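You operate a simulated robot arm through the tools that you are given. There is no shell and no other tool. Be economical: measure what you need, move in short steps, check, and stop when the job is done.

Carry out the task below with a simulated robot arm. There is one attempt and no reset: what you move stays moved.

TASK
Take the almond bag and put it on the upper shelf of the left steel shelving. Fetch the purple scoop and set it in the blue crate. Put the dough lump from the low shelf of the left steel shelving on the small steel baking tray there. Close the front door of the side cabinet. Fetch the red pad and set it on the second shelf from the bottom of the drying rack. Put the 70 mm small carton from the top of the long steel table on the shelf under the long steel table and the 75 mm small carton on the rear deck of the back press. Lift the bin lid open. Do these in any order. Set down upright: almond bag, small carton.

The check looks at the end state, three seconds after you hand in, the way a careful person would. Anything else that was tipped, shoved, dropped, spilled or broken makes it a failure. Lids that push on must go on centred and level and be pressed home; caps that screw on are set level and turned clockwise until they are tight.

THE ROBOT
A 7-joint arm with a two-finger gripper on a trunk, on a base that drives. Base frame: it is fixed to the floor where the robot stands at the start and does not move with it; the origin is under the middle of the robot, x ahead of it, y to its left, z up. Lengths are in mm, angles in rad, forces in N, time in s.
With the tool pointing down near the work surface it reaches from about 180 to 480 mm from the robot's upright axis, wherever it stands. Its first joint turns from -2.897 to 2.897 rad. Places, roughly: bin lid [-3100, 1800, 600]; blue crate (58x40x13 cm) [4300, 3500, 500]; dough lump (7x6x5 cm) [1200, 0, 600]; front door of the side cabinet [-1400, 3500, 700]; purple scoop (6x17x10 cm) [800, 0, 200]; rear deck of the back press [900, 7500, 800]; red pad (10x7x3 cm) [-3400, 2200, 900]; second shelf of the drying rack [-4400, 3800, 700]; shelf under the long steel table [2000, 11100, 200]; small carton [2250, 11250, 1000]; small steel baking tray (17x25x3 cm) [1000, 100, 600]; upper shelf of the left steel shelving [800, -200, 1400]. Payload 2.94 kg.
The tool frame sits at the grasp point between the pads (the TCP): z along the fingers, y along the line on which they close. The tips reach 30 mm beyond it. The gripper opens to 138 mm. The gripper's body begins 109 mm behind the TCP.
Orientation is that of the tool frame in the base frame, as a unit quaternion [x, y, z, w]. With the fingers straight down and closing along the base's y, the tool's x points along the base's -x, its y along +y and its z along -z.

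THE INTERFACE
- The arm moves only by the tool arm_command. Its argument "motion" is a list of rows, each a list of 7 numbers: the shift along the tool's x, y, z in m, then the turn, a rotation vector about the tool's x, y, z in degrees, then the gripper command, from -1 (fully open) to 1 (shut), values between in proportion. In form: [[dx, dy, dz, ax, ay, az, grip], ...]. A call has 1 to 20 rows; each row is the pose to reach, as a shift and turn from the pose commanded when the call began, along the tool's axes at that moment. Rows are played at 5 a second. More than 50 mm and 0.15 rad between two rows, or a gripper value outside its range, and nothing of the call is played. A pose out of reach is approached as far as the arm can. The call stops where the force on the tool passes 40 N (or 10 N more than at its start, if that is more) or the arm is blocked; 0.2 s more then pass. The fingers move at their own pace and stop on an object; they squeeze with about 29 N. The grip force told is the motor's: it shows also when the fingers shut on nothing. Time passes only in rows, and 0.2 s behind the last, so rows that repeat a pose let the fingers close. The reply holds the time, the measured pose of the TCP, the force on the tool along the base axes, the opening and the grip force, in the units named above and with some noise, with the torque about the TCP (base axes, N m) and any sound that the robot's microphone picked up.
- Cameras (640 x 400 px; columns grow to the right, rows downward): "scene" is now at [6, 109.8, 1395.1]; the picture's right is [-0.31, -0.95, 0.00], its down [-0.45, 0.14, -0.88] and it looks along [0.84, -0.27, -0.47] (base axes); focal length 226 px, centre (320, 200). "wrist" rides on the gripper at [71, 19, -146] in the tool frame; the picture's right is [-0.26, 0.97, 0.00], its down [-0.85, -0.23, -0.48] and it looks along [-0.46, -0.12, 0.88] (tool axes); focal length 280 px, centre (320, 200).
- grab_frame(camera): a new picture of that camera. The clock stands still meanwhile.
- lift_body(by): slides the trunk up (or, below 0, down) by that many mm; the arm and the scene camera ride with it, the base frame stays. It gives what a move gives, with no picture.
- steer(legs): drives the robot by 1 to 6 legs, each [ahead, left, turn to the left] in mm, mm and rad, along the robot's own axes; the way and the turn of a leg run together, so that a leg with both is an arc; at most 1500 mm and 3.142 rad a leg. The arm and the cameras ride along, it lands a little off, and it stops where it bumps. It gives what a move gives.
- pan_tilt(pan, tilt): turns the head with the scene camera to pan (to the left, within 1.501 rad either way) and tilt (down, from -0.506 to 1.204), counted from straight ahead of the robot. It gives what a move gives.
- locate(camera, pixels): for up to 12 pixels [column, row] of the newest picture of that camera ("zoom" is the newest enlarged one), the place [x, y, z] in the base frame of the surface seen there, good to about 2 mm. The clock stands still meanwhile.
- zoom(camera, box): a new picture of the part [left, top, right, bottom] of that camera's present view, enlarged. The clock stands still meanwhile.
- job_done(): hands the job in; it is judged then, once.

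Work in short steps. Measure before you move; look again where a grasp or a placing could have gone wrong, and mend it. You have 138 turns and 170 pictures in all, those below and enlarged ones among them. Open the gripper and draw the arm clear of the work before you hand the job in, unless the task says otherwise; then end with one line.

The tools are called after "Request:" as a command line: name --pt "numbers of a row" for each row, then --argument value for the rest, lists and objects as JSON in quotes. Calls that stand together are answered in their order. arm_command: Moves the arm, as the interface text tells. Its arguments: {"type":"object","properties":{"motion":{"type":"array","items":{"type":"array","items":{"type":"number"}}}},"required":["motion"]} The other tools are called the same way: lift_body (by) slides the trunk up or down; steer (legs) drives the base; pan_tilt (pan, tilt) turns the head that bears the scene camera; grab_frame (camera) takes a picture; locate (camera, pixels) gives the place of the surface under pixels of a picture; zoom (camera, box) takes an enlarged picture of a part of a camera's view; job_done () hands the job in.

At the start:

```text
t: 0.0
tcp_pos: [446.6, -39.2, 1000.6]
ee_rot: [0.0, 1.0, 0.0, 0.0]
contact_force: [-0.5, 0.0, -0.1]
torque: [0.01, -0.01, -0.02]
finger_gap: 138.1
finger_force: 0.2
trunk travel left (down, up): [-225.0, 229.0]
robot x, y, heading: [1.9, 1.7, 0.0]
head pan, tilt: [-0.312, 0.487]
```

scene: 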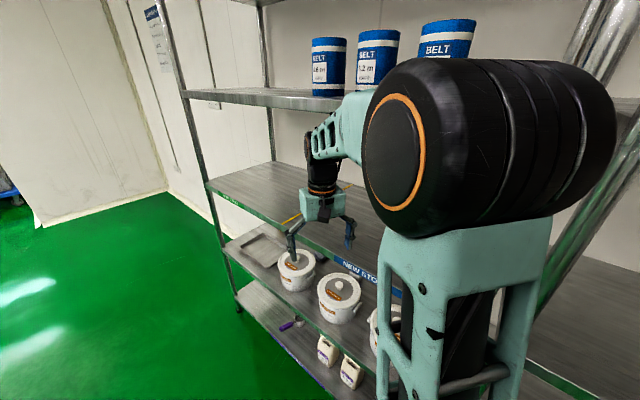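
wrist: 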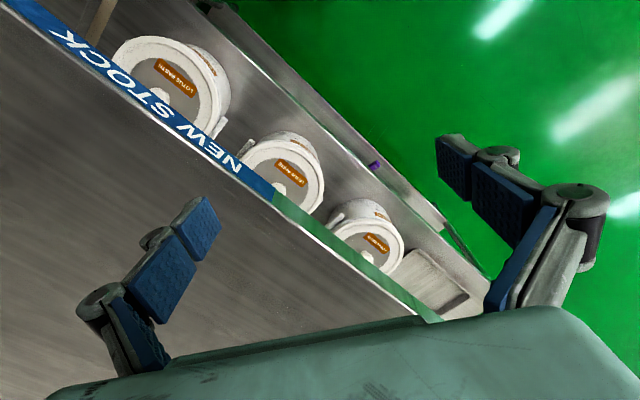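

The start pictures show the left shelving ahead with pots, scoop at (290,325). I look around with the head to find the almond bag and the layout.

Request:
pan_tilt --pan 0.3 --tilt 0.35

Request:
grab_frame --camera "scene"

Request:
pan_tilt --pan 1.4 --tilt 0.2

Request:
grab_frame --camera "scene"

Request:
pan_tilt --pan -1.2 --tilt 0.3

Request:
grab_frame --camera "scene"

```text
t: 1.0
tcp_pos: [445.8, -39.0, 999.8]
ee_rot: [0.0, 1.0, 0.0, 0.0]
contact_force: [-0.3, -0.3, 0.5]
torque: [-0.03, -0.01, -0.01]
finger_gap: 138.0
finger_force: 0.0
trunk travel left (down, up): [-225.0, 229.0]
robot x, y, heading: [0.5, -1.7, 0.0]
head pan, tilt: [0.3, 0.351]
```

```text
167 pictures are left
```

scene: 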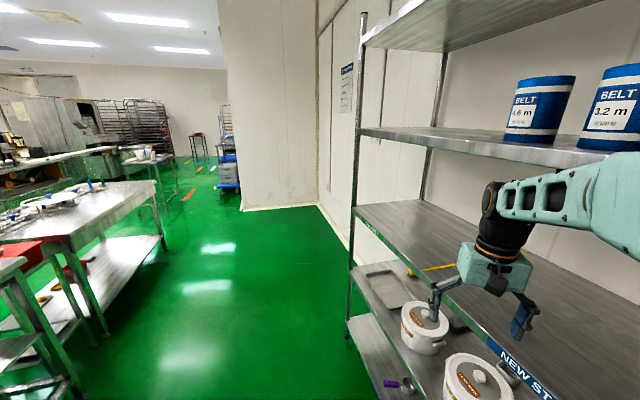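

```text
t: 2.3
tcp_pos: [445.8, -39.2, 1001.5]
ee_rot: [0.0, 1.0, 0.0, -0.001]
contact_force: [0.1, 0.5, -0.4]
torque: [0.03, 0.0, -0.02]
finger_gap: 138.1
finger_force: 0.1
trunk travel left (down, up): [-225.0, 229.0]
robot x, y, heading: [0.2, 1.1, 0.001]
head pan, tilt: [1.4, 0.201]
```

```text
166 pictures are left
```

scene: 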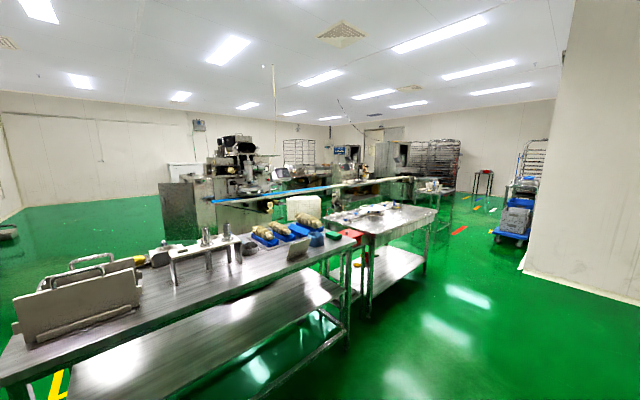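

```text
t: 4.7
tcp_pos: [445.3, -39.2, 1000.8]
ee_rot: [0.0, 1.0, 0.0, -0.001]
contact_force: [-0.9, -0.2, -0.9]
torque: [0.02, 0.01, 0.02]
finger_gap: 138.1
finger_force: 0.0
trunk travel left (down, up): [-225.0, 229.0]
robot x, y, heading: [2.3, -0.9, 0.002]
head pan, tilt: [-1.201, 0.3]
```

```text
165 pictures are left
```

scene: 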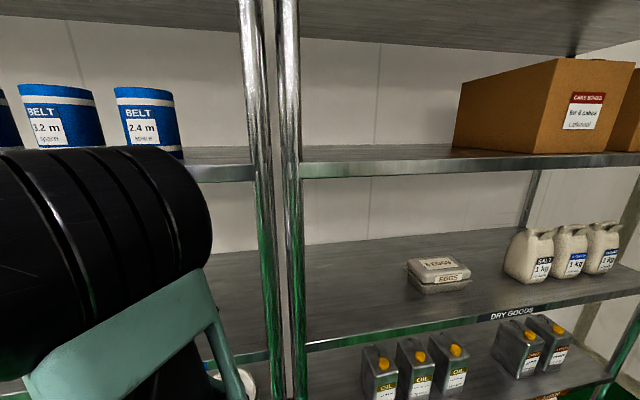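

The right shelving has salt-like bags; the bottom of the left shelving has some white ones. I zoom on those and look down at the left shelving.

Request:
zoom --camera "scene" --box '[400, 200, 640, 350]'

Request:
pan_tilt --pan 0.0 --tilt 0.75

Request:
grab_frame --camera "scene"

Request:
zoom --camera "scene" --box '[100, 150, 340, 300]'

```text
2.67 times, centred on (520, 275) of scene
```

zoom: 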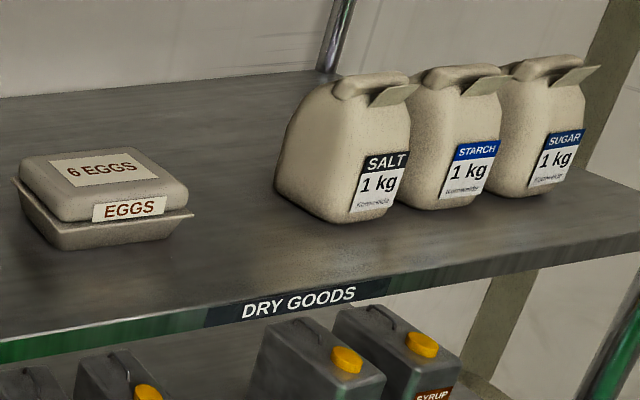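

```text
t: 6.1
tcp_pos: [446.0, -39.9, 1000.0]
ee_rot: [0.0, 1.0, 0.0, 0.0]
contact_force: [0.2, 0.2, 0.5]
torque: [0.03, -0.01, 0.0]
finger_gap: 138.0
finger_force: 0.0
trunk travel left (down, up): [-225.0, 229.0]
robot x, y, heading: [-0.6, -4.1, 0.003]
head pan, tilt: [0.0, 0.75]
```

```text
163 pictures are left
```

scene: 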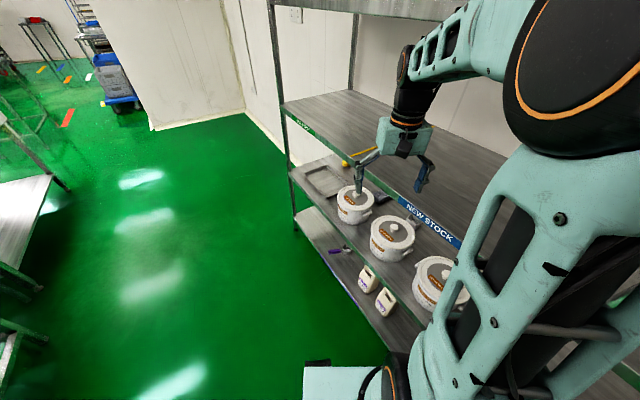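

```text
2.67 times, centred on (220, 225) of scene
```

zoom: 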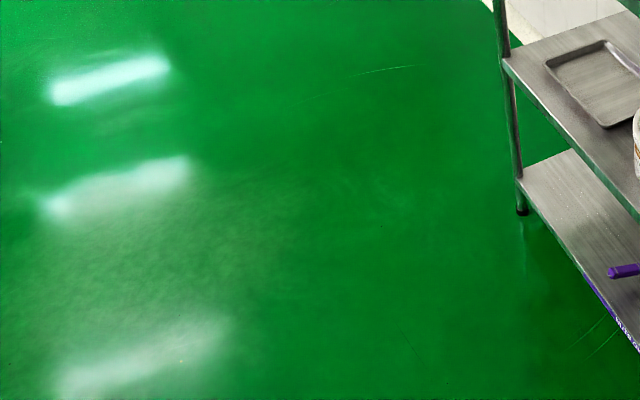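

The low shelves show tray, pots, scoop and two white bags. I measure shelf edges, heights and the objects.

Request:
zoom --camera "scene" --box '[280, 120, 480, 245]'

Request:
zoom --camera "scene" --box '[290, 200, 450, 300]'

Request:
locate --camera "scene" --pixels '[[285, 103], [352, 96], [440, 130], [292, 176], [335, 157], [325, 185], [355, 205], [298, 212], [345, 250], [365, 285], [380, 305], [395, 335]]'

Request:
locate --camera "zoom" --pixels '[[180, 180], [240, 205], [330, 300], [390, 400]]'

```text
3.20 times, centred on (380, 182) of scene
```

zoom: 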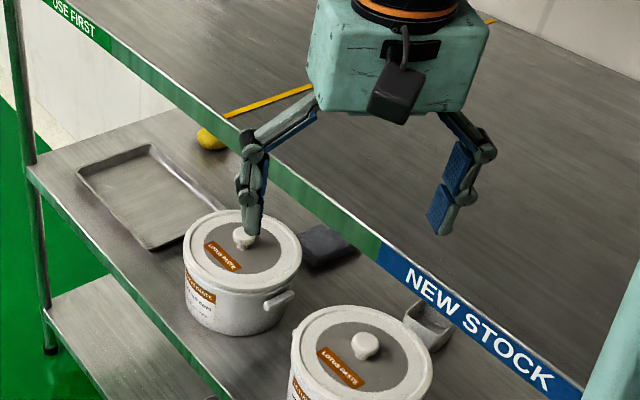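

```text
4.00 times, centred on (370, 250) of scene
```

zoom: 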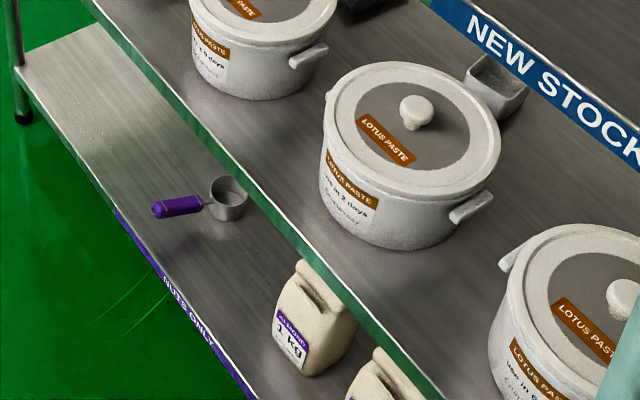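

```text
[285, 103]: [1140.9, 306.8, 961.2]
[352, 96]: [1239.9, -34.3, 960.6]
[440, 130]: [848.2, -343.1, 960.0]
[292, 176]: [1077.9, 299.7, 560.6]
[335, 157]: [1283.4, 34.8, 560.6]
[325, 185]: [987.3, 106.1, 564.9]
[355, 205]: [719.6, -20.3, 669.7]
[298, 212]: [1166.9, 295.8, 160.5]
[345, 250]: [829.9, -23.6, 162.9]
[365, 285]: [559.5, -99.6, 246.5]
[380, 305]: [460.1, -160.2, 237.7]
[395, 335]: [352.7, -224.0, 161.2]
```

```text
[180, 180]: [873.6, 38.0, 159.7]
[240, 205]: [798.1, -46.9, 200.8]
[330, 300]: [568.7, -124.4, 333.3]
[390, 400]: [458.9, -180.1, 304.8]
```

The almond bag is on the bottom shelf by the scoop. Now I pin down the shelf edges, the yellow lump and read the second bag.

Request:
zoom --camera "scene" --box '[340, 250, 420, 350]'

Request:
zoom --camera "scene" --box '[290, 130, 410, 205]'

Request:
locate --camera "scene" --pixels '[[284, 106], [370, 182], [460, 243], [345, 163], [374, 196], [300, 187], [345, 231], [400, 285], [303, 219], [335, 265], [375, 318], [352, 153]]'

Request:
locate --camera "zoom" --pixels '[[283, 175], [305, 183], [370, 150], [100, 193], [208, 150], [330, 237], [100, 330]]'

```text
4.00 times, centred on (380, 300) of scene
```

zoom: 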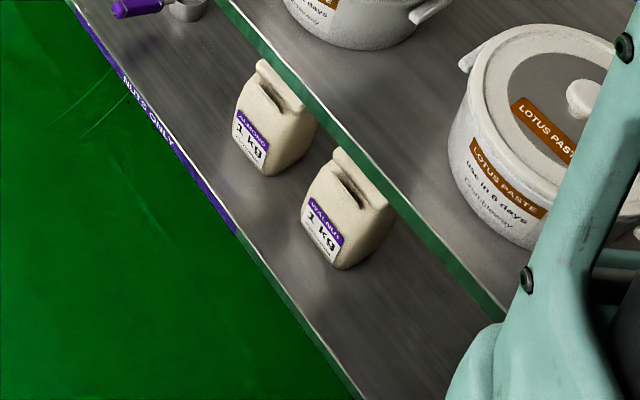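

```text
5.33 times, centred on (350, 168) of scene
```

zoom: 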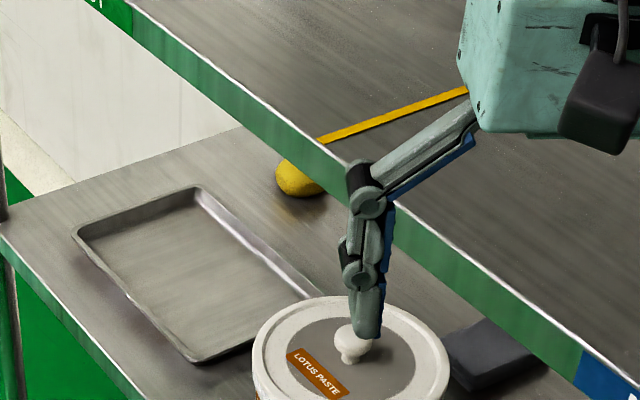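

```text
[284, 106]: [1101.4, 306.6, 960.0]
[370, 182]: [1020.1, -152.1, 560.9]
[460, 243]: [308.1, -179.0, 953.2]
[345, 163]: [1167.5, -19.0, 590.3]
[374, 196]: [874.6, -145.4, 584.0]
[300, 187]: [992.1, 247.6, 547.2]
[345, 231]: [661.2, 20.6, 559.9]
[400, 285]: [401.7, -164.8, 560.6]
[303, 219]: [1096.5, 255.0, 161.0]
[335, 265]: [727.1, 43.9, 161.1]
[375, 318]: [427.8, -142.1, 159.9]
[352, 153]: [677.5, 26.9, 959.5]
```

```text
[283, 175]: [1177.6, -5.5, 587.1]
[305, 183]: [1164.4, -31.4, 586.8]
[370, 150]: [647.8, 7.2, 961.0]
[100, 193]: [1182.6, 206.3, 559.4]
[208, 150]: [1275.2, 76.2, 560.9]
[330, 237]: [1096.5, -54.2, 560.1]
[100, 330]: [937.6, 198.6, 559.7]
```

The shelving's front edge runs at about 35° to my x axis, 365 mm from me. I back away square to it and turn to face it.

Request:
steer --legs '[[-100, 140, 0], [0, 0, -0.96]]'

Request:
pan_tilt --pan 0.5 --tilt 0.6

Request:
grab_frame --camera "scene"

Request:
pan_tilt --pan 0.5 --tilt -0.1

Request:
grab_frame --camera "scene"

```text
t: 10.1
tcp_pos: [170.7, -210.4, 999.5]
ee_rot: [0.402, 0.916, 0.003, 0.002]
contact_force: [2.3, 2.7, 0.9]
torque: [-0.43, 0.35, 0.13]
finger_gap: 138.1
finger_force: 0.0
trunk travel left (down, up): [-225.0, 229.0]
robot x, y, heading: [-100.2, 149.7, -0.867]
head pan, tilt: [0.0, 0.75]
stopped in leg 2: the force on the tool passed its limit at 50 N (the readings are from after the stop); the commanded pose is now the measured one
```

```text
t: 11.1
tcp_pos: [171.1, -210.5, 999.9]
ee_rot: [0.403, 0.915, 0.003, 0.001]
contact_force: [6.7, 7.0, -0.2]
torque: [-0.93, 0.95, 0.42]
finger_gap: 137.9
finger_force: 0.1
trunk travel left (down, up): [-225.0, 229.0]
robot x, y, heading: [-100.9, 145.7, -0.857]
head pan, tilt: [0.499, 0.6]
```

```text
157 pictures are left
```

scene: 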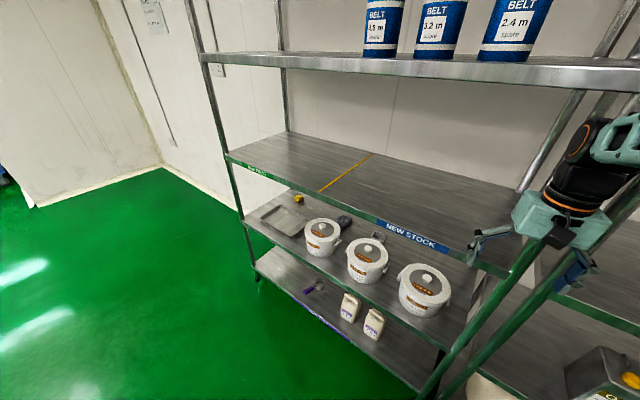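

```text
t: 12.1
tcp_pos: [171.3, -209.4, 1000.3]
ee_rot: [0.403, 0.915, 0.004, 0.001]
contact_force: [7.3, 7.5, -0.5]
torque: [-1.14, 1.13, 0.5]
finger_gap: 138.1
finger_force: 0.0
trunk travel left (down, up): [-225.0, 229.0]
robot x, y, heading: [-101.6, 143.6, -0.862]
head pan, tilt: [0.499, -0.099]
```

```text
156 pictures are left
```

scene: 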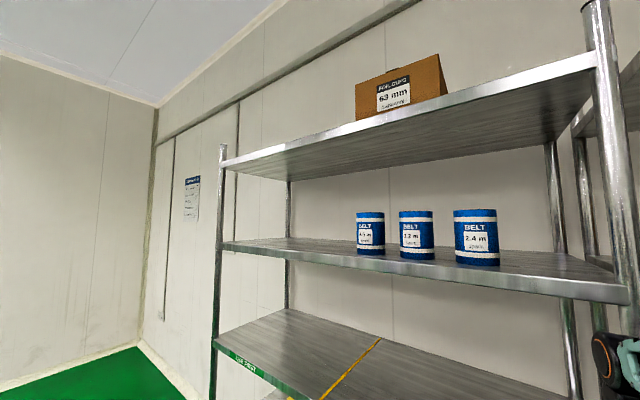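

A finger touched the shelf post while turning (about 7 N still). I back off, then slide left along the shelf and finish the turn.

Request:
steer --legs '[[-150, 0, 0], [0, 480, 0], [0, 0, -0.1]]'

Request:
pan_tilt --pan 0.35 --tilt 0.75

Request:
grab_frame --camera "scene"

```text
t: 18.4
tcp_pos: [401.6, 192.8, 999.1]
ee_rot: [0.448, 0.894, 0.004, 0.001]
contact_force: [0.1, -0.3, -0.5]
torque: [-0.03, -0.03, 0.03]
finger_gap: 138.0
finger_force: 0.1
trunk travel left (down, up): [-225.0, 229.0]
robot x, y, heading: [173.9, 575.7, -0.957]
head pan, tilt: [0.499, -0.099]
```

```text
t: 19.5
tcp_pos: [401.9, 193.5, 998.9]
ee_rot: [0.448, 0.894, 0.004, 0.002]
contact_force: [-0.1, 0.2, -0.7]
torque: [-0.04, 0.01, -0.01]
finger_gap: 138.0
finger_force: 0.1
trunk travel left (down, up): [-225.0, 229.0]
robot x, y, heading: [169.8, 572.3, -0.955]
head pan, tilt: [0.351, 0.75]
```

```text
155 pictures are left
```

scene: 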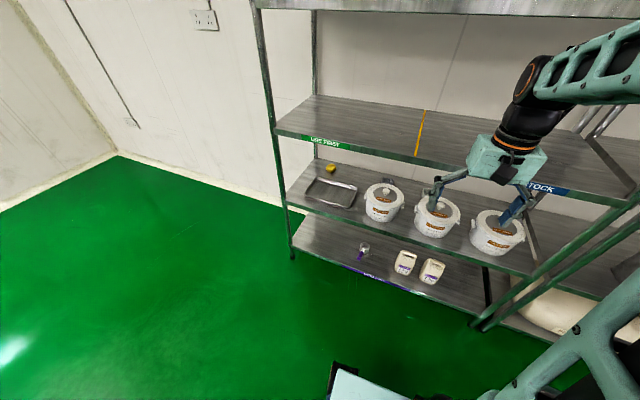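

Clear now, facing the shelf. I zoom to measure the bags, scoop, dough and tray.

Request:
zoom --camera "scene" --box '[340, 230, 460, 305]'

Request:
locate --camera "zoom" --pixels '[[305, 230], [385, 230], [365, 105], [335, 150], [400, 110], [443, 240], [103, 135], [105, 160], [135, 75], [117, 105], [156, 100], [360, 242]]'

Request:
zoom --camera "scene" --box '[290, 150, 410, 225]'

Request:
locate --camera "zoom" --pixels '[[215, 88], [190, 88], [235, 88], [215, 70], [150, 150], [362, 183], [310, 305], [85, 235], [225, 230]]'

```text
5.33 times, centred on (400, 268) of scene
```

zoom: 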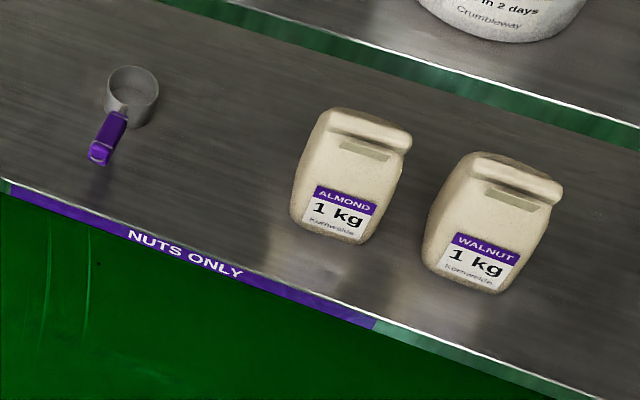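

```text
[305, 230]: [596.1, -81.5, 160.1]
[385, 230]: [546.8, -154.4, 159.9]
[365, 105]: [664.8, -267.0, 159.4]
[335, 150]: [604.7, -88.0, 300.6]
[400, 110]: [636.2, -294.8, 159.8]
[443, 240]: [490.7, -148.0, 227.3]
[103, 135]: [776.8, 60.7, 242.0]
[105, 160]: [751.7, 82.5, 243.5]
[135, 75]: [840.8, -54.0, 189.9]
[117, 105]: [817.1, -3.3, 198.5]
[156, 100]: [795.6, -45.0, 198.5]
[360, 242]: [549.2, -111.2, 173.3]
```

```text
5.33 times, centred on (350, 188) of scene
```

zoom: 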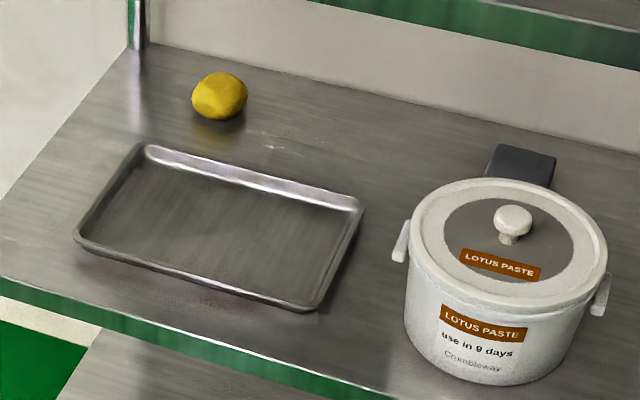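

```text
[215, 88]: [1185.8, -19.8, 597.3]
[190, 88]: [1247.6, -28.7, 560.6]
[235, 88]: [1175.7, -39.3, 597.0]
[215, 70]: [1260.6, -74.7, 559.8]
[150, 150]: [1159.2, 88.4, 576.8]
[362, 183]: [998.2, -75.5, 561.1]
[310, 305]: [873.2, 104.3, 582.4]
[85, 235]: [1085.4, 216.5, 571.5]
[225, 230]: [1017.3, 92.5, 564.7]
```

The dough (yellow lump) sits behind the tray. I flip the wrist by 180° about the tool axis (clear of the shelf here) so the camera rides above when the tool is pitched forward.

Request:
arm_command --pt "0 0 0 0 0 -8 -1" --pt "0 0 0 0 0 -16 -1" --pt "0 0 0 0 0 -24 -1" --pt "0 0 0 0 0 -32 -1" --pt "0 0 0 0 0 -40 -1" --pt "0 0 0 0 0 -48 -1" --pt "0 0 0 0 0 -56 -1" --pt "0 0 0 0 0 -64 -1" --pt "0 0 0 0 0 -72 -1" --pt "0 0 0 0 0 -80 -1" --pt "0 0 0 0 0 -88 -1" --pt "0 0 0 0 0 -90 -1"

Request:
arm_command --pt "0 0 0 0 0 -8 -1" --pt "0 0 0 0 0 -16 -1" --pt "0 0 0 0 0 -24 -1" --pt "0 0 0 0 0 -32 -1" --pt "0 0 0 0 0 -40 -1" --pt "0 0 0 0 0 -48 -1" --pt "0 0 0 0 0 -56 -1" --pt "0 0 0 0 0 -64 -1" --pt "0 0 0 0 0 -72 -1" --pt "0 0 0 0 0 -80 -1" --pt "0 0 0 0 0 -88 -1" --pt "0 0 0 0 0 -90 -1"

Request:
arm_command --pt "0 0 0 0 8 0 -1" --pt "0 0 0 0 16 0 -1" --pt "0 0 0 0 24 0 -1" --pt "0 0 0 0 32 0 -1" --pt "0 0 0 0 40 0 -1" --pt "0 0 0 0 48 0 -1" --pt "0 0 0 0 56 0 -1" --pt "0 0 0 0 64 0 -1" --pt "0 0 0 0 70 0 -1"

Request:
grab_frame --camera "scene"

```text
t: 22.1
tcp_pos: [402.4, 194.1, 999.6]
ee_rot: [-0.316, 0.949, 0.001, 0.004]
contact_force: [-0.2, -0.1, -1.2]
torque: [-0.01, 0.03, 0.02]
finger_gap: 138.2
finger_force: 0.0
trunk travel left (down, up): [-225.0, 229.0]
robot x, y, heading: [163.0, 572.4, -0.959]
head pan, tilt: [0.351, 0.75]
```

```text
t: 24.7
tcp_pos: [400.5, 194.2, 1000.8]
ee_rot: [0.895, -0.447, 0.002, -0.003]
contact_force: [-0.4, -0.2, 0.5]
torque: [-0.03, -0.02, 0.04]
finger_gap: 138.1
finger_force: 0.1
out of reach, approached as far as the arm can: row 11
trunk travel left (down, up): [-225.0, 229.0]
robot x, y, heading: [166.3, 576.3, -0.957]
head pan, tilt: [0.351, 0.75]
```

```text
t: 26.7
tcp_pos: [425.2, 128.5, 1042.3]
ee_rot: [0.732, -0.369, 0.514, 0.253]
contact_force: [0.4, -0.3, -0.2]
torque: [0.02, 0.03, 0.0]
finger_gap: 137.9
finger_force: 0.0
out of reach, approached as far as the arm can: row 7, 8, 9
trunk travel left (down, up): [-225.0, 229.0]
robot x, y, heading: [164.5, 575.4, -0.96]
head pan, tilt: [0.351, 0.75]
```

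```text
152 pictures are left
```

scene: 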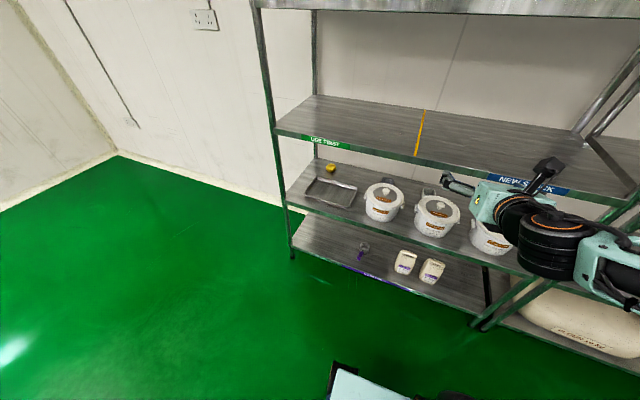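

Pitch of 70° reached. I lower the trunk fully and see how far the arm gets down with this attitude.

Request:
lift_body --by -224

Request:
arm_command --pt "-0.045 0 0.016 0 0 0 -1" --pt "-0.09 0 0.032 0 0 0 -1" --pt "-0.135 0 0.049 0 0 0 -1" --pt "-0.18 0 0.065 0 0 0 -1" --pt "-0.225 0 0.082 0 0 0 -1" --pt "-0.27 0 0.098 0 0 0 -1" --pt "-0.315 0 0.114 0 0 0 -1" --pt "-0.36 0 0.13 0 0 0 -1" --pt "-0.405 0 0.147 0 0 0 -1" --pt "-0.45 0 0.163 0 0 0 -1" --pt "-0.49 0 0.178 0 0 0 -1"

Request:
grab_frame --camera "wrist"

```text
t: 29.1
tcp_pos: [425.8, 128.4, 817.9]
ee_rot: [0.733, -0.369, 0.514, 0.253]
contact_force: [0.6, -0.7, -0.8]
torque: [-0.02, -0.03, -0.03]
finger_gap: 138.0
finger_force: 0.1
trunk travel left (down, up): [-1.0, 453.0]
robot x, y, heading: [168.7, 575.7, -0.958]
head pan, tilt: [0.351, 0.75]
```

```text
t: 31.5
tcp_pos: [283.6, 68.2, 406.0]
ee_rot: [0.753, -0.362, 0.502, 0.225]
contact_force: [1.0, 0.7, 0.5]
torque: [0.0, -0.02, -0.04]
finger_gap: 137.8
finger_force: 0.0
out of reach, approached as far as the arm can: row 1, 2, 3, 4, 5, 6, 7, 8, 9, 10, 11
trunk travel left (down, up): [-1.0, 453.0]
robot x, y, heading: [164.4, 575.7, -0.957]
head pan, tilt: [0.351, 0.75]
```

```text
151 pictures are left
```

wrist: 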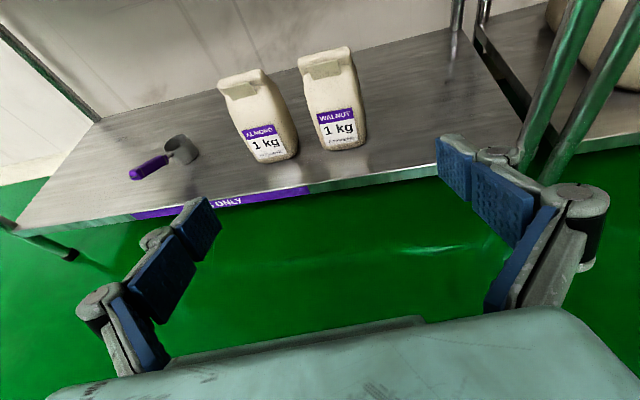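

The flat attitude is at a wrist limit down here (TCP slid sideways). I steepen the tool to about 45° below horizontal and ease the roll off its limit by 8°.

Request:
arm_command --pt "0.02 0 0 0 0 0 -1" --pt "0.02 0 0 0 0 8 -1" --pt "0.02 0 0 0 0 8 -1"

Request:
arm_command --pt "0 0 0 0 -8 0 -1" --pt "0 0 0 0 -16 0 -1" --pt "0 0 0 0 -22 0 -1" --pt "0 0 0 0 -22 0 -1"

```text
t: 32.3
tcp_pos: [290.5, 66.1, 418.1]
ee_rot: [0.728, -0.417, 0.513, 0.18]
contact_force: [0.0, 0.2, -0.1]
torque: [0.03, -0.01, 0.02]
finger_gap: 137.9
finger_force: 0.0
trunk travel left (down, up): [-1.0, 453.0]
robot x, y, heading: [164.3, 575.7, -0.955]
head pan, tilt: [0.351, 0.75]
```

```text
t: 33.3
tcp_pos: [304.4, 77.5, 431.0]
ee_rot: [0.816, -0.432, 0.373, 0.094]
contact_force: [-0.4, -0.1, 0.9]
torque: [0.01, -0.01, -0.03]
finger_gap: 138.2
finger_force: 0.0
trunk travel left (down, up): [-1.0, 453.0]
robot x, y, heading: [167.1, 573.8, -0.958]
head pan, tilt: [0.351, 0.75]
```

Now I square the tool with the shelf normal, then slide the TCP back to the robot's centre line.

Request:
arm_command --pt "0 0 0 -4.6 0.5 -2.2 -1" --pt "0 0 0 -9.2 0.9 -4.5 -1" --pt "0 0 0 -9.2 0.9 -4.5 -1"

Request:
arm_command --pt "0 -0.045 0 0 0 0 -1" --pt "0 -0.09 0 0 0 0 -1" --pt "0 -0.13 0 0 0 0 -1" --pt "0 -0.17 0 0 0 0 -1" --pt "0 -0.17 0 0 0 0 -1"

Request:
grab_frame --camera "wrist"

```text
t: 34.1
tcp_pos: [304.6, 77.2, 431.0]
ee_rot: [0.818, -0.427, 0.341, 0.179]
contact_force: [0.8, 0.1, 0.3]
torque: [-0.01, 0.02, -0.01]
finger_gap: 138.1
finger_force: 0.1
trunk travel left (down, up): [-1.0, 453.0]
robot x, y, heading: [166.3, 577.8, -0.958]
head pan, tilt: [0.351, 0.75]
```

```text
t: 35.3
tcp_pos: [444.6, 170.1, 437.1]
ee_rot: [0.818, -0.428, 0.339, 0.178]
contact_force: [-0.8, -0.8, 0.0]
torque: [0.0, -0.01, -0.01]
finger_gap: 138.0
finger_force: 0.1
out of reach, approached as far as the arm can: row 4, 5
trunk travel left (down, up): [-1.0, 453.0]
robot x, y, heading: [171.8, 573.2, -0.957]
head pan, tilt: [0.351, 0.75]
```

```text
150 pictures are left
```

wrist: 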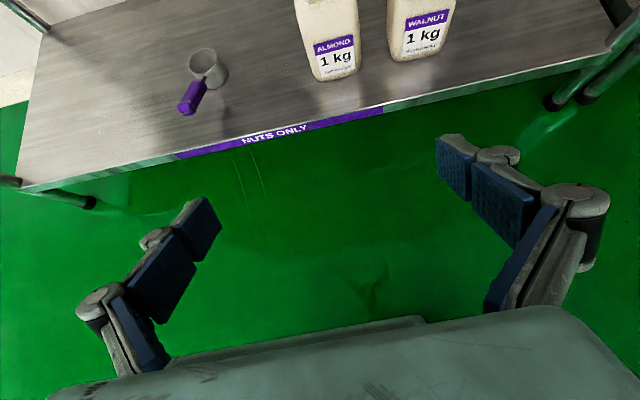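

The bag is well seen from the wrist camera. I measure it and the scoop from here.

Request:
locate --camera "wrist" --pixels '[[302, 30], [320, 78], [358, 68], [356, 10], [335, 40], [394, 55], [425, 30], [188, 108], [200, 85], [208, 55], [222, 80], [190, 70]]'

Request:
zoom --camera "wrist" --box '[150, 0, 390, 150]'

```text
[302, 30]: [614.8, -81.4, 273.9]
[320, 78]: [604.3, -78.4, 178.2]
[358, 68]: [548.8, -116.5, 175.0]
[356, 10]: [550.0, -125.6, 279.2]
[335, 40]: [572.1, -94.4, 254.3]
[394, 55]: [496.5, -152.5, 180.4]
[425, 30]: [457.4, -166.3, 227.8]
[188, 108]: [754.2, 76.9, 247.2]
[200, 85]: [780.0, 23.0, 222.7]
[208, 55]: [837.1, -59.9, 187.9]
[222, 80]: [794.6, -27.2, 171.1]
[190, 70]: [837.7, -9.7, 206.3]
```

```text
2.67 times, centred on (270, 75) of wrist
```

zoom: 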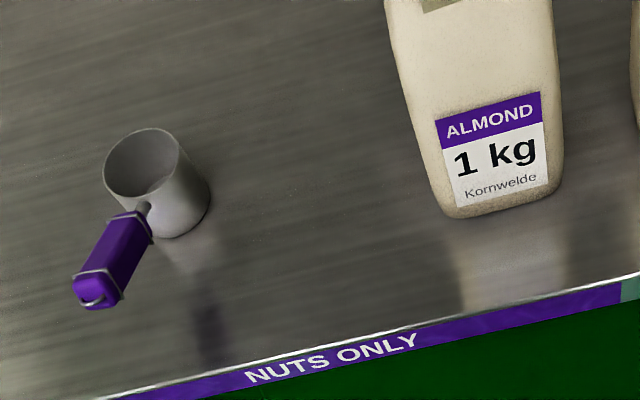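

Bag: 78 mm wide, centre s≈418, front at d≈405, walnut 57 mm off. I lower the arm here, outside the shelf, with the gripper set to about 112 mm.

Request:
arm_command --pt "-0.03 0 0.03 0 0 0 -0.62" --pt "-0.06 0 0.06 0 0 0 -0.62" --pt "-0.09 0 0.09 0 0 0 -0.62" --pt "-0.117 0 0.117 0 0 0 -0.62" --pt "-0.117 0 0.117 0 0 0 -0.62"

```text
t: 36.5
tcp_pos: [434.6, 98.7, 320.8]
ee_rot: [0.831, -0.429, 0.319, 0.156]
contact_force: [-0.4, -0.9, 0.0]
torque: [-0.02, 0.0, 0.06]
finger_gap: 111.8
finger_force: 0.1
out of reach, approached as far as the arm can: row 1, 2, 3, 4, 5
trunk travel left (down, up): [-1.0, 453.0]
robot x, y, heading: [164.8, 575.5, -0.958]
head pan, tilt: [0.351, 0.75]
```

At its limit again; a steeper 60° tool should free the wrist. I rotate a further 11° and go down.

Request:
arm_command --pt "0 0 0 0 -6 0 -0.62" --pt "0 0 0 0 -11 0 -0.62" --pt "0 0 0 0 -11 0 -0.62"

Request:
arm_command --pt "-0.015 0 0.026 0 0 0 -0.62" --pt "-0.027 0 0.047 0 0 0 -0.62" --pt "-0.027 0 0.047 0 0 0 -0.62"

```text
t: 37.3
tcp_pos: [439.3, 106.6, 320.1]
ee_rot: [0.86, -0.439, 0.236, 0.105]
contact_force: [0.4, 0.2, 0.5]
torque: [-0.03, 0.03, 0.01]
finger_gap: 111.8
finger_force: 0.0
trunk travel left (down, up): [-1.0, 453.0]
robot x, y, heading: [167.0, 573.7, -0.959]
head pan, tilt: [0.351, 0.75]
```

```text
t: 38.1
tcp_pos: [439.7, 105.5, 268.4]
ee_rot: [0.86, -0.439, 0.238, 0.106]
contact_force: [0.1, 0.0, 0.3]
torque: [0.02, -0.01, 0.02]
finger_gap: 111.7
finger_force: 0.0
trunk travel left (down, up): [-1.0, 453.0]
robot x, y, heading: [168.5, 575.7, -0.954]
head pan, tilt: [0.351, 0.75]
```

TCP is now s=421, d=166, z=268, square to the shelf. I drive ahead 190 mm and look before closing in.

Request:
steer --legs '[[190, 0, 0]]'

Request:
grab_frame --camera "wrist"

Request:
grab_frame --camera "scene"

```text
t: 39.7
tcp_pos: [548.0, -49.8, 268.3]
ee_rot: [0.859, -0.44, 0.237, 0.106]
contact_force: [1.0, -0.2, 1.0]
torque: [-0.01, -0.03, 0.02]
finger_gap: 111.8
finger_force: 0.1
trunk travel left (down, up): [-1.0, 453.0]
robot x, y, heading: [279.2, 422.0, -0.958]
head pan, tilt: [0.351, 0.75]
```

```text
148 pictures are left
```

wrist: 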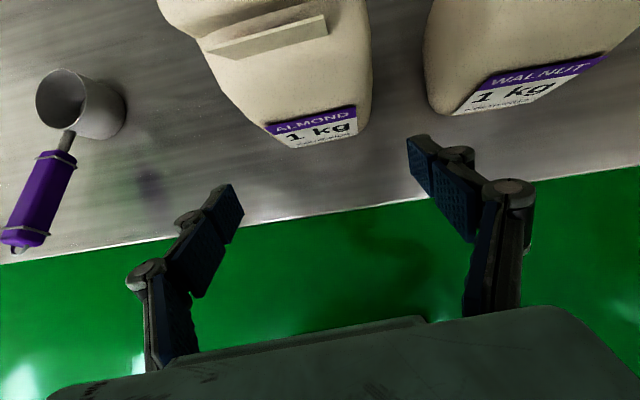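

```text
147 pictures are left
```

scene: 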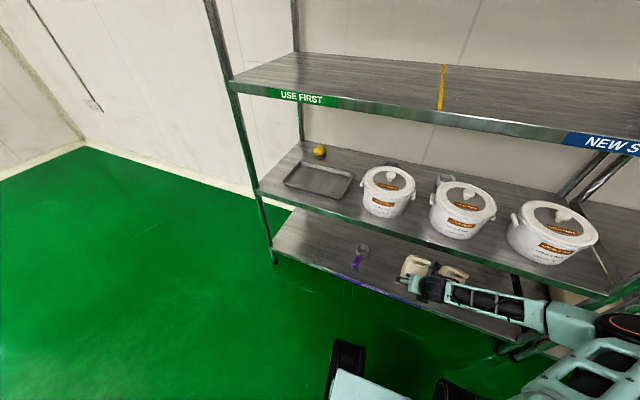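

TCP s=421, d=355; the bag sits centred between the fingers. I drive the remaining 76 mm and close.

Request:
steer --legs '[[76, 0, 0]]'

Request:
grab_frame --camera "wrist"

```text
t: 40.7
tcp_pos: [591.1, -112.9, 269.4]
ee_rot: [0.859, -0.44, 0.237, 0.106]
contact_force: [-0.9, -0.1, -0.2]
torque: [0.04, 0.0, 0.01]
finger_gap: 111.7
finger_force: 0.2
trunk travel left (down, up): [-1.0, 453.0]
robot x, y, heading: [320.9, 357.3, -0.961]
head pan, tilt: [0.351, 0.75]
```

```text
146 pictures are left
```

wrist: 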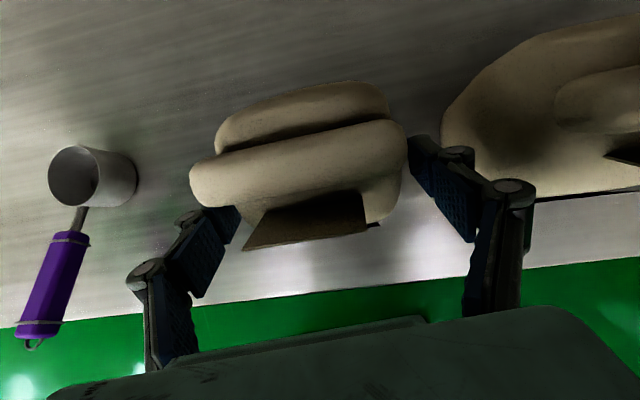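

The bag lies between the pads. I close the gripper and lift 40 mm.

Request:
arm_command --pt "0 0 0 0 0 0 0" --pt "0 0 0 0 0 0 1" --pt "0 0 0 0 0 0 1" --pt "0 0 0 0 0 0 1" --pt "0 0 0 0 0 0 1"

Request:
lift_body --by 40

Request:
grab_frame --camera "wrist"

```text
t: 41.9
tcp_pos: [591.1, -113.0, 267.8]
ee_rot: [0.859, -0.441, 0.237, 0.107]
contact_force: [-4.8, -2.9, 4.1]
torque: [-0.7, 0.76, -0.11]
finger_gap: 88.7
finger_force: 29.0
trunk travel left (down, up): [-1.0, 453.0]
robot x, y, heading: [318.9, 357.4, -0.961]
head pan, tilt: [0.351, 0.75]
```

```text
t: 42.7
tcp_pos: [590.4, -108.8, 305.1]
ee_rot: [0.86, -0.442, 0.234, 0.105]
contact_force: [0.0, -0.2, -10.5]
torque: [0.11, 0.12, 0.04]
finger_gap: 88.7
finger_force: 29.0
trunk travel left (down, up): [-41.0, 413.0]
robot x, y, heading: [318.2, 353.7, -0.961]
head pan, tilt: [0.351, 0.75]
```

```text
145 pictures are left
```

wrist: 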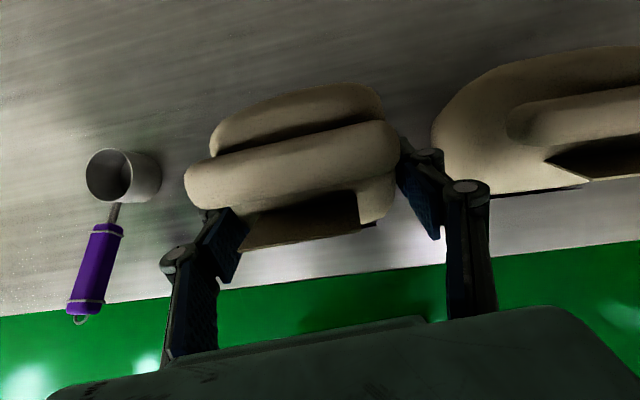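

Bag held (10 N weight). I back straight out, then raise the trunk to the top.

Request:
steer --legs '[[-280, 0, 0]]'

Request:
lift_body --by 412

Request:
pan_tilt --pan 0.3 --tilt 0.2

Request:
grab_frame --camera "scene"

```text
t: 44.7
tcp_pos: [436.9, 113.2, 306.2]
ee_rot: [0.861, -0.438, 0.236, 0.105]
contact_force: [-0.6, 0.0, -10.4]
torque: [0.13, 0.1, 0.01]
finger_gap: 88.5
finger_force: 29.5
trunk travel left (down, up): [-41.0, 413.0]
robot x, y, heading: [162.6, 578.6, -0.956]
head pan, tilt: [0.351, 0.75]
```

```text
refused: 412 is not a number from -400 to 400
```

```text
t: 45.6
tcp_pos: [436.1, 113.7, 306.7]
ee_rot: [0.861, -0.438, 0.237, 0.104]
contact_force: [-0.9, 0.1, -9.3]
torque: [0.12, 0.12, -0.02]
finger_gap: 88.4
finger_force: 29.2
trunk travel left (down, up): [-41.0, 413.0]
robot x, y, heading: [163.3, 579.2, -0.948]
head pan, tilt: [0.3, 0.201]
```

```text
144 pictures are left
```

scene: 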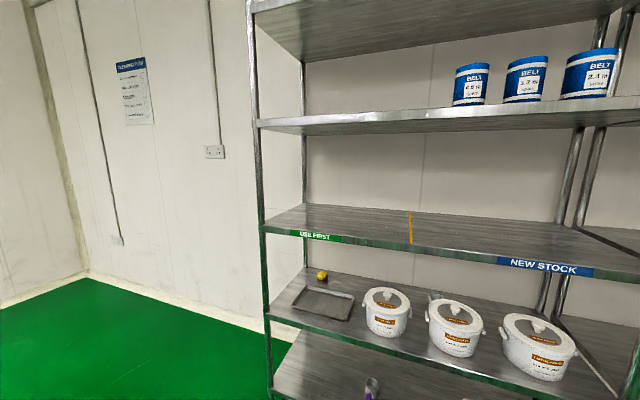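

Left half of the upper shelf is free. I raise the trunk 400 and begin raising the arm.

Request:
lift_body --by 400

Request:
arm_command --pt "0.022 0 -0.038 0 0 0 1" --pt "0.044 0 -0.076 0 0 0 1" --pt "0.066 0 -0.114 0 0 0 1" --pt "0.088 0 -0.152 0 0 0 1" --pt "0.11 0 -0.19 0 0 0 1" --pt "0.132 0 -0.228 0 0 0 1" --pt "0.154 0 -0.266 0 0 0 1" --pt "0.176 0 -0.304 0 0 0 1" --pt "0.198 0 -0.342 0 0 0 1" --pt "0.22 0 -0.38 0 0 0 1"

Request:
grab_frame --camera "scene"

```text
t: 49.5
tcp_pos: [437.3, 112.9, 707.6]
ee_rot: [0.861, -0.437, 0.237, 0.105]
contact_force: [0.2, 0.8, -10.2]
torque: [0.12, 0.1, 0.01]
finger_gap: 88.5
finger_force: 29.0
trunk travel left (down, up): [-441.0, 13.0]
robot x, y, heading: [162.1, 581.1, -0.95]
head pan, tilt: [0.3, 0.201]
```

```text
t: 51.7
tcp_pos: [428.4, 106.1, 1147.7]
ee_rot: [0.861, -0.438, 0.237, 0.104]
contact_force: [-0.5, 0.9, -9.8]
torque: [0.11, 0.09, 0.0]
finger_gap: 88.5
finger_force: 29.6
trunk travel left (down, up): [-441.0, 13.0]
robot x, y, heading: [165.4, 578.9, -0.95]
head pan, tilt: [0.3, 0.201]
```

```text
143 pictures are left
```

scene: 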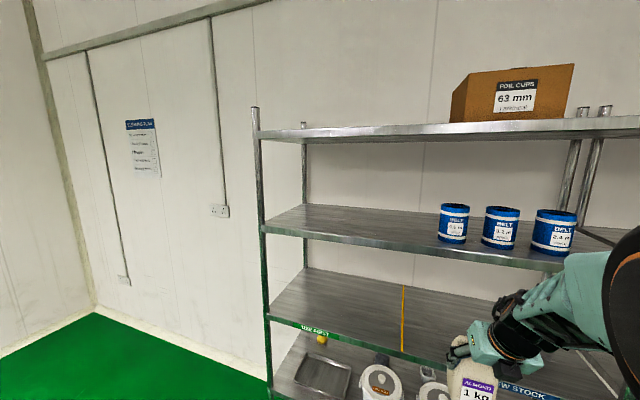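

Going well. I measure the upper shelf and raise another 345 mm.

Request:
locate --camera "scene" --pixels '[[360, 225], [360, 238], [430, 240], [440, 240], [330, 215], [300, 225], [400, 130]]'

Request:
arm_command --pt "0.022 0 -0.038 0 0 0 1" --pt "0.044 0 -0.076 0 0 0 1" --pt "0.066 0 -0.114 0 0 0 1" --pt "0.088 0 -0.152 0 0 0 1" --pt "0.11 0 -0.19 0 0 0 1" --pt "0.132 0 -0.228 0 0 0 1" --pt "0.154 0 -0.266 0 0 0 1" --pt "0.172 0 -0.298 0 0 0 1"

Request:
grab_frame --camera "scene"

```text
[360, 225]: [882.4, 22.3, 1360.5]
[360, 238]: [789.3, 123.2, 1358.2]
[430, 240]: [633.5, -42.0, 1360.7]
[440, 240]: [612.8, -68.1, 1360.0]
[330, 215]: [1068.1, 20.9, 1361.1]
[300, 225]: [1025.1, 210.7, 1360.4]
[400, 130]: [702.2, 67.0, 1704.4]
```

```text
t: 53.5
tcp_pos: [419.9, 101.4, 1487.4]
ee_rot: [0.861, -0.438, 0.236, 0.104]
contact_force: [0.3, 0.5, -10.2]
torque: [0.12, 0.14, -0.02]
finger_gap: 88.0
finger_force: 28.6
trunk travel left (down, up): [-441.0, 13.0]
robot x, y, heading: [160.3, 580.3, -0.953]
head pan, tilt: [0.3, 0.201]
```

```text
142 pictures are left
```

scene: 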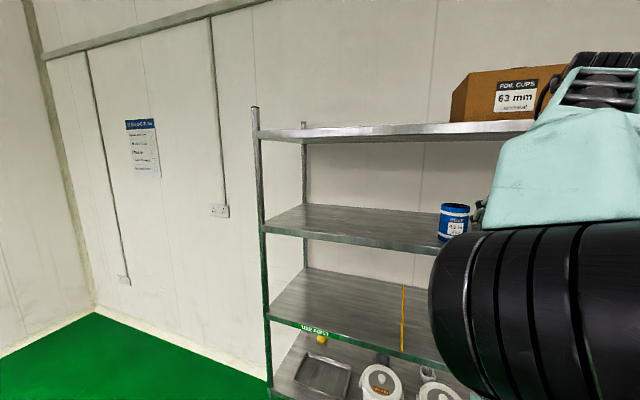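

The top tier overhead limits clearance for the camera; I measure its lower edge.

Request:
zoom --camera "scene" --box '[300, 100, 500, 225]'

Request:
locate --camera "zoom" --pixels '[[250, 85], [250, 98], [250, 108], [250, 112], [250, 125], [400, 80], [400, 105], [445, 420], [460, 340]]'

```text
3.20 times, centred on (400, 162) of scene
```

zoom: 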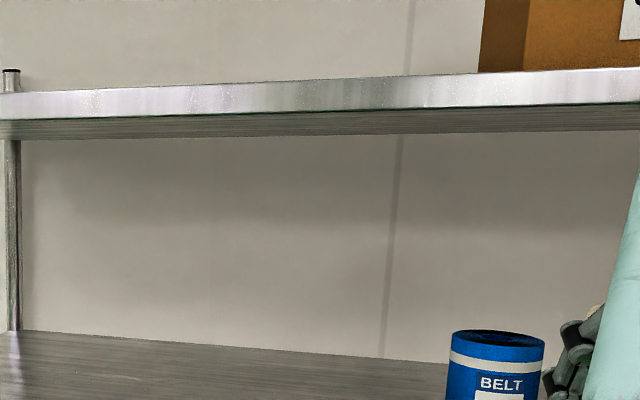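

```text
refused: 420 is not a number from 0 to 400
```

Request:
locate --camera "zoom" --pixels '[[250, 85], [250, 98], [250, 108], [250, 113], [250, 125], [400, 80], [400, 103], [450, 390], [460, 345], [300, 390]]'

```text
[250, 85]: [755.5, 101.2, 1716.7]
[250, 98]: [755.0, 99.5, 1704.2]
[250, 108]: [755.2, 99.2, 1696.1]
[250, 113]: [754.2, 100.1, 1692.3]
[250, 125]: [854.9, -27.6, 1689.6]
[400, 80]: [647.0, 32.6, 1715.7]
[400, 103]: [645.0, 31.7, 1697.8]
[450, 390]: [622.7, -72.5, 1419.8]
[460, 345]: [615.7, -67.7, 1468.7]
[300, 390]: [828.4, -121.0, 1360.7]
```

Underside at 1690, shelf at 1360, belt's left edge at s≈470. I slide left 240 mm then drive ahead partway and check.

Request:
steer --legs '[[0, 240, 0], [150, 0, 0]]'

Request:
grab_frame --camera "wrist"

Request:
grab_frame --camera "scene"

```text
t: 57.2
tcp_pos: [703.9, 116.2, 1487.8]
ee_rot: [0.861, -0.438, 0.236, 0.104]
contact_force: [0.4, -0.4, -10.3]
torque: [0.16, 0.14, -0.02]
finger_gap: 88.3
finger_force: 28.9
trunk travel left (down, up): [-441.0, 13.0]
robot x, y, heading: [439.5, 596.2, -0.952]
head pan, tilt: [0.3, 0.201]
```

```text
140 pictures are left
```

wrist: 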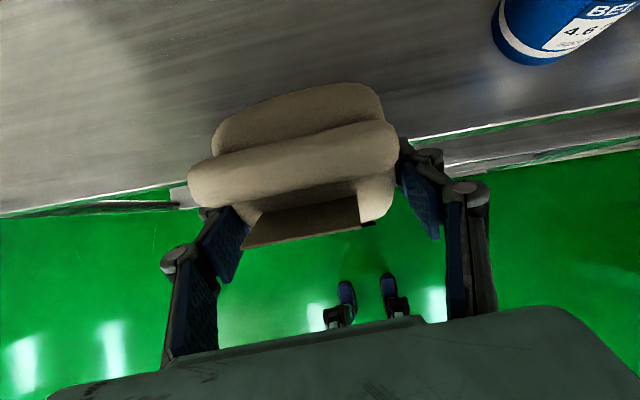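

```text
139 pictures are left
```

scene: 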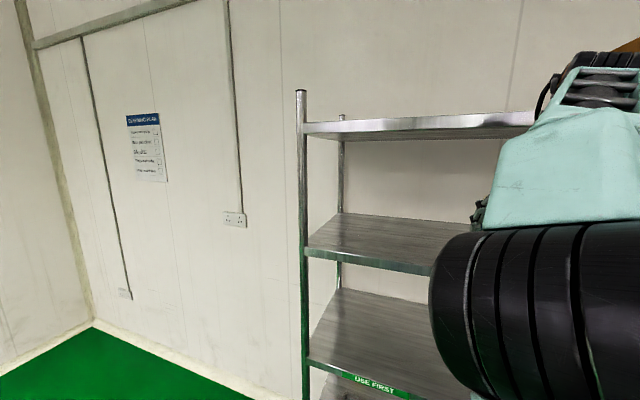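

I check the front edge distance from the wrist view.

Request:
locate --camera "wrist" --pixels '[[120, 190], [100, 150], [500, 122], [300, 60]]'

Request:
steer --legs '[[114, 0, 0]]'

Request:
grab_frame --camera "wrist"

```text
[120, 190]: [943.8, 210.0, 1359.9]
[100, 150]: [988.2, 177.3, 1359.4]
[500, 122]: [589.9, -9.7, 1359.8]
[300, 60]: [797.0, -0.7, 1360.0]
```

```text
t: 58.4
tcp_pos: [769.2, 23.1, 1488.6]
ee_rot: [0.862, -0.437, 0.236, 0.104]
contact_force: [0.7, -0.5, -10.5]
torque: [0.16, 0.15, 0.01]
finger_gap: 88.2
finger_force: 29.0
trunk travel left (down, up): [-441.0, 13.0]
robot x, y, heading: [512.0, 503.0, -0.953]
head pan, tilt: [0.3, 0.201]
```

```text
138 pictures are left
```

wrist: 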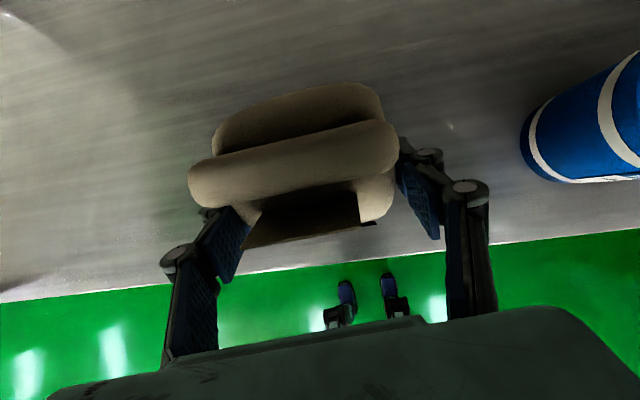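

TCP is 67 mm inside the edge. I lower gently ~19 mm until contact.

Request:
arm_command --pt "-0.004 0 0.007 0 0 0 1" --pt "-0.007 0 0.012 0 0 0 1" --pt "-0.0085 0 0.0147 0 0 0 1" --pt "-0.0095 0 0.0165 0 0 0 1" --pt "-0.0095 0 0.0165 0 0 0 1"

```text
t: 59.6
tcp_pos: [768.1, 26.9, 1469.6]
ee_rot: [0.861, -0.435, 0.239, 0.106]
contact_force: [-1.0, 0.8, 2.7]
torque: [-0.45, 0.24, -0.11]
finger_gap: 88.2
finger_force: 29.0
trunk travel left (down, up): [-441.0, 13.0]
robot x, y, heading: [509.4, 504.1, -0.947]
head pan, tilt: [0.3, 0.201]
```

The shelf carries the bag. I release and retreat.

Request:
arm_command --pt "0 0 0 0 0 0 0.1" --pt "0 0 0 0 0 0 -0.3" --pt "0 0 0 0 0 0 -0.7" --pt "0 0 0 0 0 0 -0.7"

Request:
steer --legs '[[-250, 0, 0]]'

Request:
grab_frame --camera "wrist"

```text
t: 60.6
tcp_pos: [768.0, 26.8, 1469.9]
ee_rot: [0.862, -0.435, 0.238, 0.104]
contact_force: [0.4, 0.1, 0.9]
torque: [-0.01, 0.04, 0.01]
finger_gap: 117.3
finger_force: 0.0
trunk travel left (down, up): [-441.0, 13.0]
robot x, y, heading: [508.7, 503.6, -0.948]
head pan, tilt: [0.3, 0.201]
```

```text
t: 62.4
tcp_pos: [626.4, 231.2, 1469.6]
ee_rot: [0.863, -0.435, 0.237, 0.104]
contact_force: [0.7, 0.7, 0.3]
torque: [0.03, -0.02, -0.01]
finger_gap: 117.4
finger_force: 0.0
trunk travel left (down, up): [-441.0, 13.0]
robot x, y, heading: [357.5, 705.7, -0.948]
head pan, tilt: [0.3, 0.201]
```

```text
137 pictures are left
```

wrist: 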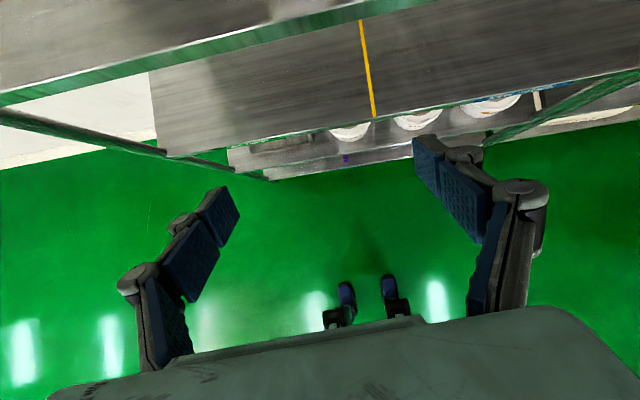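

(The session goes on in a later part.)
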